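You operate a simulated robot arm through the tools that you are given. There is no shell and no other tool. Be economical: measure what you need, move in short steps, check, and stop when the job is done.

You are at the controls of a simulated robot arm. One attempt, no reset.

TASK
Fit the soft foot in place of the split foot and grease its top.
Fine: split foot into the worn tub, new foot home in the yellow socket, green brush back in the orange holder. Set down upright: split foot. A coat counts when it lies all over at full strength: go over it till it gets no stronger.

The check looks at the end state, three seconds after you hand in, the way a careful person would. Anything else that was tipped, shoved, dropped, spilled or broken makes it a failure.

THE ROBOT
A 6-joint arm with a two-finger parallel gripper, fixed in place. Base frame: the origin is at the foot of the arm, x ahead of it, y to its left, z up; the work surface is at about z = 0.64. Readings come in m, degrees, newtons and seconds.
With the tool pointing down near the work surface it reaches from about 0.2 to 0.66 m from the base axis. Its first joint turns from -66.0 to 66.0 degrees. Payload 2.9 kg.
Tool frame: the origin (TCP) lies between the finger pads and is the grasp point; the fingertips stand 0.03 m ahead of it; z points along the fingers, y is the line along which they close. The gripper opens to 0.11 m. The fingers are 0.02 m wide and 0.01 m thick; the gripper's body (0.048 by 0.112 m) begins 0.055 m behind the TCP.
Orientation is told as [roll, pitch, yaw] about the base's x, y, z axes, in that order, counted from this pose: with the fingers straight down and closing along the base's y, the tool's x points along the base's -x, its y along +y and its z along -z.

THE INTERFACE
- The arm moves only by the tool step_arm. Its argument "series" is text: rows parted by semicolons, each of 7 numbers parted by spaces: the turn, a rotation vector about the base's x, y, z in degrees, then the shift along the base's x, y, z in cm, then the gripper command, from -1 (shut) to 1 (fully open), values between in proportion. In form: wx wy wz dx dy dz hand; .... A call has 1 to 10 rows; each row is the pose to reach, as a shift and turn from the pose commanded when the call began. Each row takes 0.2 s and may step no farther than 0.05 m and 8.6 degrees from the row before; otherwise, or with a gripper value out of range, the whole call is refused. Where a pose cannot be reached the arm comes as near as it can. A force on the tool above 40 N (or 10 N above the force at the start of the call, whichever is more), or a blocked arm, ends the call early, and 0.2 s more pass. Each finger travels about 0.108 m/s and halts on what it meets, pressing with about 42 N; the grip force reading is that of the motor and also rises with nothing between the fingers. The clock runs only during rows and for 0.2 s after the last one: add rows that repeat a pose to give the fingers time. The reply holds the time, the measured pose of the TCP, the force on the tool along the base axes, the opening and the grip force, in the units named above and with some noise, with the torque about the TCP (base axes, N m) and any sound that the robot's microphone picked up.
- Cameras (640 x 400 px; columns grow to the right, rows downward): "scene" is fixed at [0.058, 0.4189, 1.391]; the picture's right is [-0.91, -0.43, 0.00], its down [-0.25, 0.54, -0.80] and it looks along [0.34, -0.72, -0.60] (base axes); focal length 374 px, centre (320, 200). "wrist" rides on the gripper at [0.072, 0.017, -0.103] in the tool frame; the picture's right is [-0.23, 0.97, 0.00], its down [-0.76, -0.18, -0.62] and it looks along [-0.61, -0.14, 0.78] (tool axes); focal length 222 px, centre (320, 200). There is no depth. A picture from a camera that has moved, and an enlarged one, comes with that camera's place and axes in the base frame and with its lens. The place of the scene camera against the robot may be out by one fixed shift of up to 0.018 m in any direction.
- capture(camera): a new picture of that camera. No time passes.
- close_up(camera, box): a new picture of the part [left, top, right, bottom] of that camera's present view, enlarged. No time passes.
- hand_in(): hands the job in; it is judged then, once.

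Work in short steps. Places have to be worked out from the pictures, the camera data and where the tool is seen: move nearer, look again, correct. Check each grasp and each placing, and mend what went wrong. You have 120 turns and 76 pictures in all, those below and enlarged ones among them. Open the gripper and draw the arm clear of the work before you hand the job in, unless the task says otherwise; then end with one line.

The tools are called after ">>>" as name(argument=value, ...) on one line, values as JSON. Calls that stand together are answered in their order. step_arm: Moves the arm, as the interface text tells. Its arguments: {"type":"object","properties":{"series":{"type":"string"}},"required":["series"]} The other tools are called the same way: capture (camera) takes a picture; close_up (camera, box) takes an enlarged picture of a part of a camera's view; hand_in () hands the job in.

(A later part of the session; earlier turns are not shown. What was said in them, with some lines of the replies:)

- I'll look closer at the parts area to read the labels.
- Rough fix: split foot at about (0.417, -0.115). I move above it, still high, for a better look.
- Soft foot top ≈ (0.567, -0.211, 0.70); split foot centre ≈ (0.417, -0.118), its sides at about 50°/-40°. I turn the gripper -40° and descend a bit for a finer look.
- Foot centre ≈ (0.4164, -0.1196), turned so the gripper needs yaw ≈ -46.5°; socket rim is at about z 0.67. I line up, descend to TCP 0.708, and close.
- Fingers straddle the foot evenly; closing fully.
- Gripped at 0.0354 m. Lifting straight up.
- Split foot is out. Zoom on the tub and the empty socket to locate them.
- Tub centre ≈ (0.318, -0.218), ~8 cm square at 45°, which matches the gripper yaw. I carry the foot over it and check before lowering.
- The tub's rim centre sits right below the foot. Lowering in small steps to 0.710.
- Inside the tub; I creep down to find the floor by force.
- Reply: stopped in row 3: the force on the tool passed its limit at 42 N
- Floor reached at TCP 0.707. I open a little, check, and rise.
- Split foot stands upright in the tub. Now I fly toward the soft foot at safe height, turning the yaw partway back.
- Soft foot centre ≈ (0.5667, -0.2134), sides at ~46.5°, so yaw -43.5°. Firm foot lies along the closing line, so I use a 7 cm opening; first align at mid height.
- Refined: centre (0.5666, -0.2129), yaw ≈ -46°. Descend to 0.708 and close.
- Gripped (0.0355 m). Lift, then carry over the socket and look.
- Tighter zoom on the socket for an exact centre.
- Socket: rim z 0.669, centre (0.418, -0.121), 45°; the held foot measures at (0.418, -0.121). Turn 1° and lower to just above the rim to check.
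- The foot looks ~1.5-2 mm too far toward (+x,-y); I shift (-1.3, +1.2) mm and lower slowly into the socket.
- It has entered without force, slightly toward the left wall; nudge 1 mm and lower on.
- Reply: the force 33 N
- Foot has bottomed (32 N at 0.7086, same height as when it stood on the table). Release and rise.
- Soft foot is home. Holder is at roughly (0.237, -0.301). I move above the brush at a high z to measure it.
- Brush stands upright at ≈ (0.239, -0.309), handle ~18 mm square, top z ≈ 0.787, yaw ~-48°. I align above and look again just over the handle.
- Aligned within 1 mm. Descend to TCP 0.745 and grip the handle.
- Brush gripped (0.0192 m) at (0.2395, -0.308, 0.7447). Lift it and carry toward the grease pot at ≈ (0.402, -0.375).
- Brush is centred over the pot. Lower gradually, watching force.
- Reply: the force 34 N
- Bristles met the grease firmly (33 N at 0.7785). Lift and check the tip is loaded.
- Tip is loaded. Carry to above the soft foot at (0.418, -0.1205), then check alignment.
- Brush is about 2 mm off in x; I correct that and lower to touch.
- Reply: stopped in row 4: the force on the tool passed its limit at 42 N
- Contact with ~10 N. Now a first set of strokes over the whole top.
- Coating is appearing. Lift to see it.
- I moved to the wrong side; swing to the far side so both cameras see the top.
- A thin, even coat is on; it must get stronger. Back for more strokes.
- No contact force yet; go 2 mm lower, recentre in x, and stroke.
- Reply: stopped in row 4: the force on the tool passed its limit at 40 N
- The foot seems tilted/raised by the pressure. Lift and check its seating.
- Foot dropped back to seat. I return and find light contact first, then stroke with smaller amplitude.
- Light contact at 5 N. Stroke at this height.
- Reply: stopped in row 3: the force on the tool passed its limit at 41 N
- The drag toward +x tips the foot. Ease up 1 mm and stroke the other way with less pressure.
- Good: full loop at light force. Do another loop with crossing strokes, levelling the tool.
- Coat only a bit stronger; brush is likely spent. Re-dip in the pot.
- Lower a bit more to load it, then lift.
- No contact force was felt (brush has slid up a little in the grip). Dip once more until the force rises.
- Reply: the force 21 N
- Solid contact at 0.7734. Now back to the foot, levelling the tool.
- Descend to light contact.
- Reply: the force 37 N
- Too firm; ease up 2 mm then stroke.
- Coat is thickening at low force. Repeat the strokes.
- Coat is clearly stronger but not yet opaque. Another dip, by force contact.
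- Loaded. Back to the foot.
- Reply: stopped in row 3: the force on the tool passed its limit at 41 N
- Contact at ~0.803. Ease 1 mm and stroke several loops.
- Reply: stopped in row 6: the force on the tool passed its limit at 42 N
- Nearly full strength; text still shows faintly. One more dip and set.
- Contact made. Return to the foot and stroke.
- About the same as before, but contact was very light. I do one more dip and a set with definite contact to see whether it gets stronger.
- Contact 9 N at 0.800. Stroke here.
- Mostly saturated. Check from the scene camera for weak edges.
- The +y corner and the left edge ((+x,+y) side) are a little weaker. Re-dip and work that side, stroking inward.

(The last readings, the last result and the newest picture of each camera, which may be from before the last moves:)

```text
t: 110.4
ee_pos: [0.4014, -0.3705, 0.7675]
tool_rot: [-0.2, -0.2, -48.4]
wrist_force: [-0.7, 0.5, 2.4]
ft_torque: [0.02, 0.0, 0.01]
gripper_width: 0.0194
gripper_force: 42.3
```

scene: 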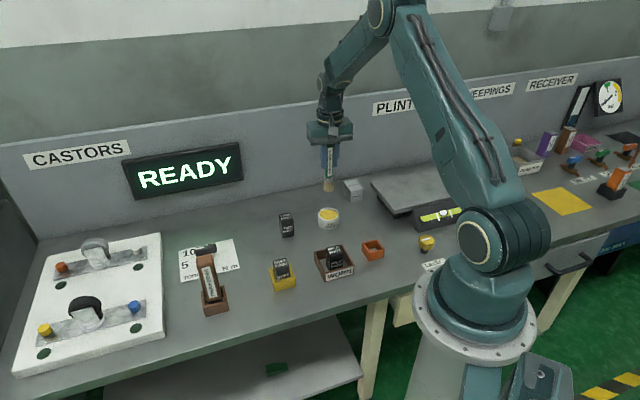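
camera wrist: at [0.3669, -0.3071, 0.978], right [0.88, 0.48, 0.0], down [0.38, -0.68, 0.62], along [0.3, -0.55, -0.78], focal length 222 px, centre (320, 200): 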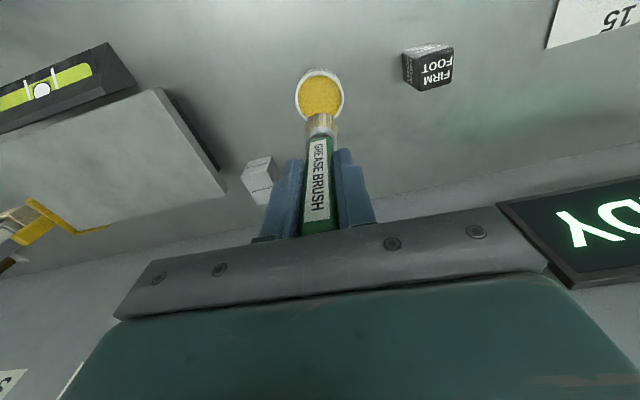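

Loaded. Go to the (+x,+y) side of the top and touch down there.

>>> step_arm(series="0 0 0 0 0 4 -1;0 0 0 0 0 8 -1;0 0 0 0.2 3.5 10 -1;0 0 0 0.5 8 10 -1;0 0 0 0.8 12.5 10 -1;0 0 0 1.4 17 10 -1;0 0 0 2 21.5 10 -1;0 0 0 2.4 25.6 8 -1;0 0 0 2.4 25.6 4 -1;0 0 0 2.4 25.6 3.5 -1")

>>> step_arm(series="0 0 0 0 0 -0.1 -1;0 0 0 0 0 -0.2 -1;0 0 0 0 0 -0.2 -1")

```text
t: 112.6
ee_pos: [0.4249, -0.1154, 0.8015]
tool_rot: [-0.1, -0.1, -48.5]
wrist_force: [-0.5, 0.6, -1.7]
ft_torque: [0.0, -0.04, 0.01]
gripper_width: 0.0192
gripper_force: 42.3
```

```text
t: 113.4
ee_pos: [0.4252, -0.1142, 0.7994]
tool_rot: [-0.1, -0.2, -48.4]
wrist_force: [0.7, 0.5, 0.4]
ft_torque: [0.0, -0.03, 0.0]
gripper_width: 0.0193
gripper_force: 41.9
```

>>> step_arm(series="0 0 0 0 0 -0.1 -1;0 0 0 -0.4 0.4 -0.1 -1;0 0 0 -0.8 0.8 -0.1 -1;0 0 0 -1.1 0 -0.1 -1;0 0 0 -0.8 0.8 -0.1 -1;0 0 0 -0.8 -0.2 -0.1 -1;0 0 0 0 0 -0.1 -1;0 0 0 0.4 -0.5 -0.1 -1;0 0 0 -0.4 -1 -0.1 -1;0 0 0 -0.6 -0.6 -0.1 -1")

>>> step_arm(series="0 0 0 0.3 0.3 0 -1;0 0 0 0.6 0.6 0 -1;0 0 0 0.2 1 0 -1;0 0 0 -0.2 1.4 0 -1;0 0 0 -0.7 0.8 0 -1;0 0 0 -1.2 0.1 0 -1;0 0 0 -0.7 0.7 0 -1;0 0 0 -0.1 1.3 0 -1;0 0 0 0 0 0 -1;0 0 0 0 -1 0 -1")

>>> step_arm(series="0 0 0 0 0 1 -1;0 0 0 0 0 4 -1;0 0 0 2 -2 6 -1;0 0 0 4 -4 7 -1;0 0 0 4 -4 7 -1")

>>> close_up(camera="scene", box=[266, 252, 296, 282])

>>> close_up(camera="wrist", box=[270, 0, 370, 100])

```text
t: 115.6
ee_pos: [0.4197, -0.1226, 0.7994]
tool_rot: [0.0, -0.2, -48.5]
wrist_force: [2.4, 4.8, 14.9]
ft_torque: [0.58, -0.23, 0.0]
gripper_width: 0.0192
gripper_force: 42.1
```

```text
t: 117.8
ee_pos: [0.42, -0.1328, 0.7991]
tool_rot: [-0.1, -0.1, -48.5]
wrist_force: [-0.2, 2.1, 3.0]
ft_torque: [0.15, -0.03, -0.04]
gripper_width: 0.0194
gripper_force: 41.4
```

```text
t: 119.0
ee_pos: [0.4574, -0.1721, 0.8691]
tool_rot: [-0.1, -0.1, -48.5]
wrist_force: [0.0, 0.1, -0.1]
ft_torque: [-0.01, -0.02, -0.01]
gripper_width: 0.0193
gripper_force: 41.6
```

```text
13.33 times, centred on (281, 267) of scene
camera zoom: at [0.058, 0.4189, 1.391], right [-0.91, -0.43, 0.0], down [-0.25, 0.54, -0.8], along [0.34, -0.72, -0.6], focal length 4993 px, centre (840, -693)
```

zoom: 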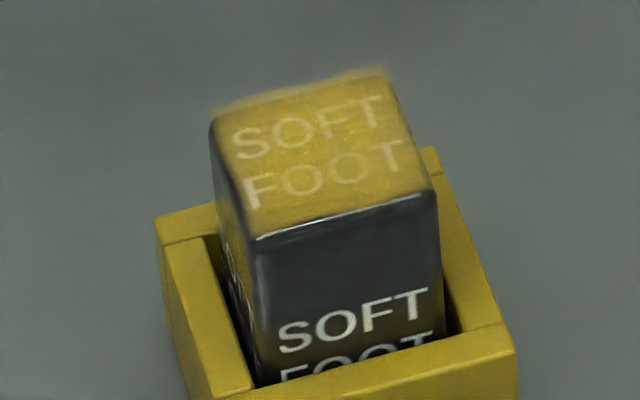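

```text
4.00 times, centred on (320, 50) of wrist
camera zoom: at [0.4231, -0.1072, 0.9731], right [0.88, 0.47, 0.0], down [0.37, -0.69, 0.62], along [0.3, -0.55, -0.78], focal length 888 px, centre (320, 800)
```

zoom: 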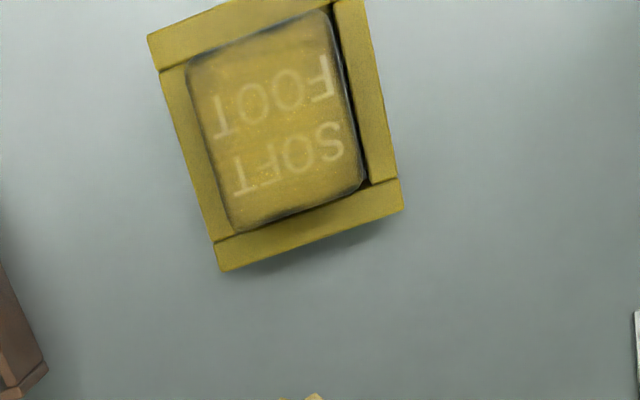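

No further change — the coat is saturated over the whole top. Now carry the brush back above the orange holder.

>>> step_arm(series="0 0 0 -3.6 -2.3 0.5 -1;0 0 0 -7.2 -4.6 0.5 -1;0 0 0 -10.8 -6.8 0.5 -1;0 0 0 -14.4 -9 0.5 -1;0 0 0 -18 -11.3 0.5 -1;0 0 0 -21.8 -13.55 0.5 -1;0 0 0.5 -21.8 -13.55 -4 -1;0 0 0.5 -21.8 -13.55 -7.5 -1;0 0 0.5 -21.8 -13.55 -7.5 -1")

>>> close_up(camera="wrist", box=[260, 70, 380, 180])

>>> close_up(camera="scene", box=[330, 190, 430, 280])

```text
t: 121.0
ee_pos: [0.2427, -0.3086, 0.7927]
tool_rot: [-0.1, -0.1, -48.0]
wrist_force: [-0.6, 0.2, 0.1]
ft_torque: [0.0, -0.01, 0.01]
gripper_width: 0.0193
gripper_force: 42.2
```

```text
3.64 times, centred on (320, 125) of wrist
camera zoom: at [0.205, -0.2428, 0.8973], right [0.88, 0.48, 0.0], down [0.38, -0.68, 0.63], along [0.3, -0.55, -0.78], focal length 808 px, centre (320, 473)
```

zoom: 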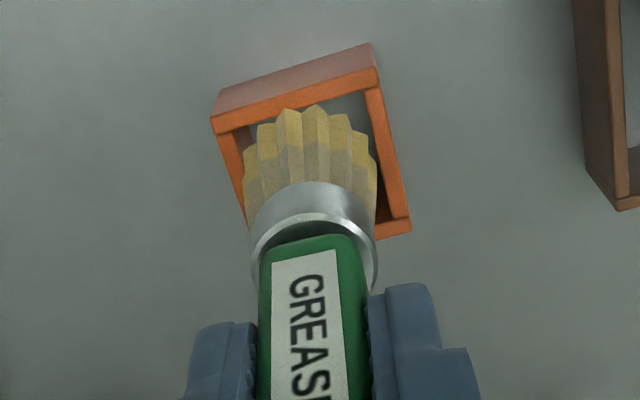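

```text
4.44 times, centred on (380, 235) of scene
camera zoom: at [0.058, 0.4189, 1.391], right [-0.91, -0.43, 0.0], down [-0.25, 0.54, -0.8], along [0.34, -0.72, -0.6], focal length 1664 px, centre (53, 44)
```

zoom: 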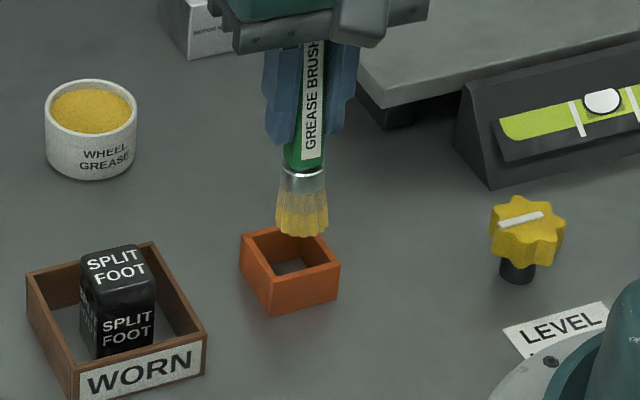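

The brush has pivoted ~6° about the pads (tip toward -x,+y). Tilt the tool to make the brush vertical again and look.

>>> step_arm(series="-2.1 -2 0 -0.15 -0.05 0.5 -1;-4.3 -3.9 0 -0.3 -0.15 0.5 -1;-4.3 -3.9 0 -0.3 -0.15 0.5 -1")

>>> close_up(camera="wrist", box=[260, 70, 380, 180])

```text
t: 121.8
ee_pos: [0.2371, -0.3087, 0.7987]
tool_rot: [-0.1, -6.0, -48.1]
wrist_force: [0.3, 0.6, -1.2]
ft_torque: [-0.01, -0.02, -0.03]
gripper_width: 0.0193
gripper_force: 41.9
```

```text
3.64 times, centred on (320, 125) of wrist
camera zoom: at [0.1949, -0.236, 0.8955], right [0.88, 0.48, 0.02], down [0.33, -0.63, 0.7], along [0.35, -0.6, -0.71], focal length 808 px, centre (320, 473)
```

zoom: 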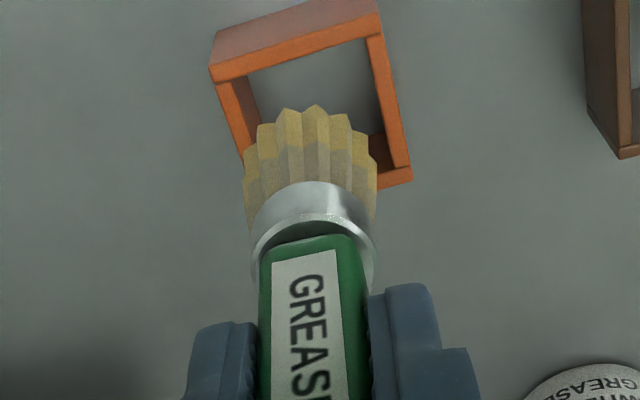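

Brush now vertical; relative to the holder it needs about (+3, -4) mm. Shift and lower the tip near the rim.

>>> step_arm(series="0 0 0 0.27 -0.38 0 -1;0 0 0 0.27 -0.38 -2 -1;0 0 0 0.27 -0.38 -3 -1;0 0 0 0.27 -0.38 -3 -1")

>>> close_up(camera="scene", box=[350, 220, 400, 270])

>>> close_up(camera="wrist", box=[260, 70, 380, 180])

```text
t: 122.8
ee_pos: [0.2402, -0.3146, 0.7681]
tool_rot: [-0.2, -5.9, -47.9]
wrist_force: [-0.2, -0.5, -0.6]
ft_torque: [-0.02, -0.01, -0.02]
gripper_width: 0.0194
gripper_force: 42.1
```

```text
8.00 times, centred on (375, 245) of scene
camera zoom: at [0.058, 0.4189, 1.391], right [-0.91, -0.43, 0.0], down [-0.25, 0.54, -0.8], along [0.34, -0.72, -0.6], focal length 2996 px, centre (-120, -160)
```

zoom: 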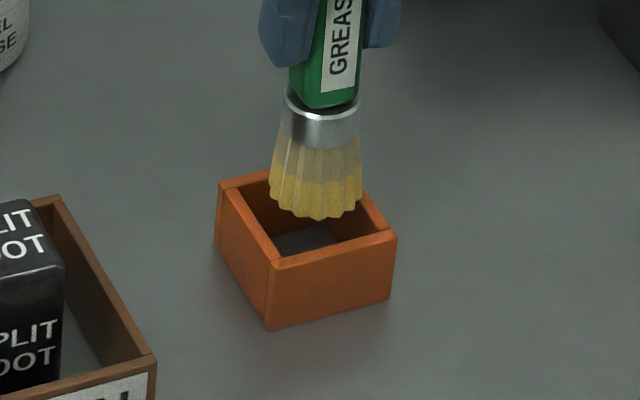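

```text
3.64 times, centred on (320, 125) of wrist
camera zoom: at [0.1979, -0.2404, 0.8646], right [0.88, 0.48, 0.02], down [0.33, -0.63, 0.7], along [0.35, -0.6, -0.72], focal length 808 px, centre (320, 473)
```

zoom: 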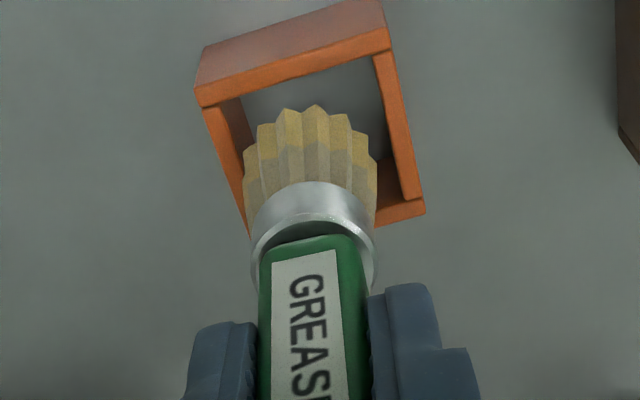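

Slightly off along the closing line (~2 mm); correct (+1.8, +1) mm and lower into the holder.

>>> step_arm(series="0 0 0 0.18 0.1 0 -1;0 0 0 0.18 0.1 -0.7 -1;0 0 0 0.18 0.1 -1.4 -1;0 0 0 0.18 0.1 -2 -1;0 0 0 0.18 0.1 -2 -1")

>>> close_up(camera="scene", box=[350, 220, 400, 270])

```text
t: 124.0
ee_pos: [0.2417, -0.3129, 0.7483]
tool_rot: [-0.1, -5.9, -48.1]
wrist_force: [-0.4, -0.2, -0.8]
ft_torque: [0.0, 0.01, 0.0]
gripper_width: 0.0194
gripper_force: 41.8
```

```text
8.00 times, centred on (375, 245) of scene
camera zoom: at [0.058, 0.4189, 1.391], right [-0.91, -0.43, 0.0], down [-0.25, 0.54, -0.8], along [0.34, -0.72, -0.6], focal length 2996 px, centre (-120, -160)
```

zoom: 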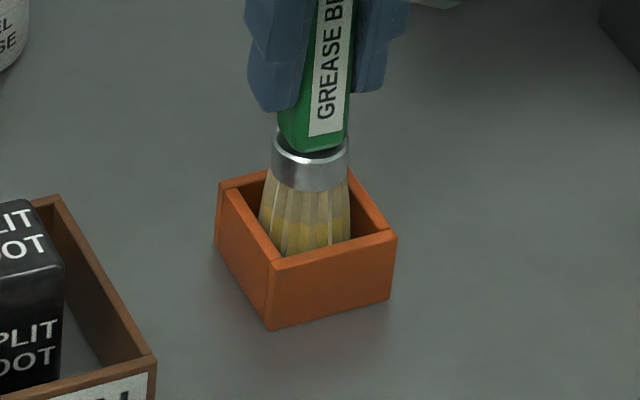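

It is in without force. Continue down to the floor.

>>> step_arm(series="0 0 0 -0.05 0 -0.5 -1;0 0 0 -0.05 0 -0.8 -1;0 0 0 -0.05 0 -1 -1;0 0 0 -0.05 0 -1 -1")

```text
t: 125.0
ee_pos: [0.2424, -0.3122, 0.7388]
tool_rot: [-0.1, -5.9, -48.0]
wrist_force: [0.2, 0.1, -1.1]
ft_torque: [0.04, 0.01, 0.01]
gripper_width: 0.0191
gripper_force: 42.5
```

>>> step_arm(series="0 0 0 0 0 -0.2 -1;0 0 0 0 0 -0.4 -1;0 0 0 0 0 -0.55 -1;0 0 0 0 0 -0.55 -1")

```text
t: 126.0
ee_pos: [0.2426, -0.3127, 0.7346]
tool_rot: [-0.1, -5.9, -48.0]
wrist_force: [-0.8, 0.4, -0.7]
ft_torque: [0.0, 0.03, 0.01]
gripper_width: 0.0192
gripper_force: 42.0
```

>>> step_arm(series="0 0 0 0 0 -0.15 -1;0 0 0 0 0 -0.3 -1;0 0 0 0 0 -0.4 -1;0 0 0 0 0 -0.4 -1")

```text
t: 127.1
ee_pos: [0.2436, -0.3123, 0.731]
tool_rot: [-0.1, -6.1, -48.0]
wrist_force: [-0.8, 2.1, 8.0]
ft_torque: [0.08, 0.07, 0.0]
gripper_width: 0.0191
gripper_force: 41.9
stopped in row 4: the force on the tool passed its limit at 40 N (the readings are from after the stop); the commanded pose is now the measured one
```

Bottomed. Open gently and check the brush stands.

>>> step_arm(series="0 0 0 0 0 0 -0.5;0 0 0 0 0 0 -0.2;0 0 0 0 0 0 0;0 0 0 0 0 0 0")

>>> close_up(camera="scene", box=[330, 190, 430, 280])

```text
t: 128.1
ee_pos: [0.2433, -0.3126, 0.7304]
tool_rot: [-0.2, -6.0, -48.0]
wrist_force: [-0.3, 0.1, -0.7]
ft_torque: [-0.01, -0.02, -0.01]
gripper_width: 0.0551
gripper_force: 0.0
```

```text
refused: no pictures are left
```

No pictures remain, but the readings show a clean, force-free release. Rise straight up, then withdraw clear.

>>> step_arm(series="0 0 0 0 0 1 0;0 0 0 0 0 3 0;0 0 0 0 0 6 0;0 0 0 0 0 10 0;0 0 0 0 0 14.5 0;0 0 0 0 0 19 0;0 0 0 0 0 22 0.2;0 0 0 0 0 22 0.5")

>>> step_arm(series="0 0 0 2 2 3 1;0 0 0 4 4 5 1;0 0 0 6 6 6 1;0 0 0 6 6 6 1")

```text
t: 129.9
ee_pos: [0.2448, -0.3127, 0.9528]
tool_rot: [-0.1, -6.0, -48.0]
wrist_force: [0.1, -0.6, 0.0]
ft_torque: [-0.02, 0.0, 0.0]
gripper_width: 0.0826
gripper_force: 0.1
```

```text
t: 130.9
ee_pos: [0.3045, -0.2517, 1.0113]
tool_rot: [0.0, -6.0, -48.0]
wrist_force: [0.1, -0.5, 1.0]
ft_torque: [0.01, -0.01, 0.0]
gripper_width: 0.1101
gripper_force: 0.2
```

The rise met no force, no sounds were reported, the gripper is open and the arm is clear. Handing in.

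>>> hand_in()

```text
The job is handed in.
```

I've handed the job in: the split foot stands upright in the worn tub, and the soft foot is seated in the yellow socket with its top greased until the coat stopped getting stronger. The green brush is back in the orange holder, but I ran out of pictures before its release, so that last step rests on force readings alone.
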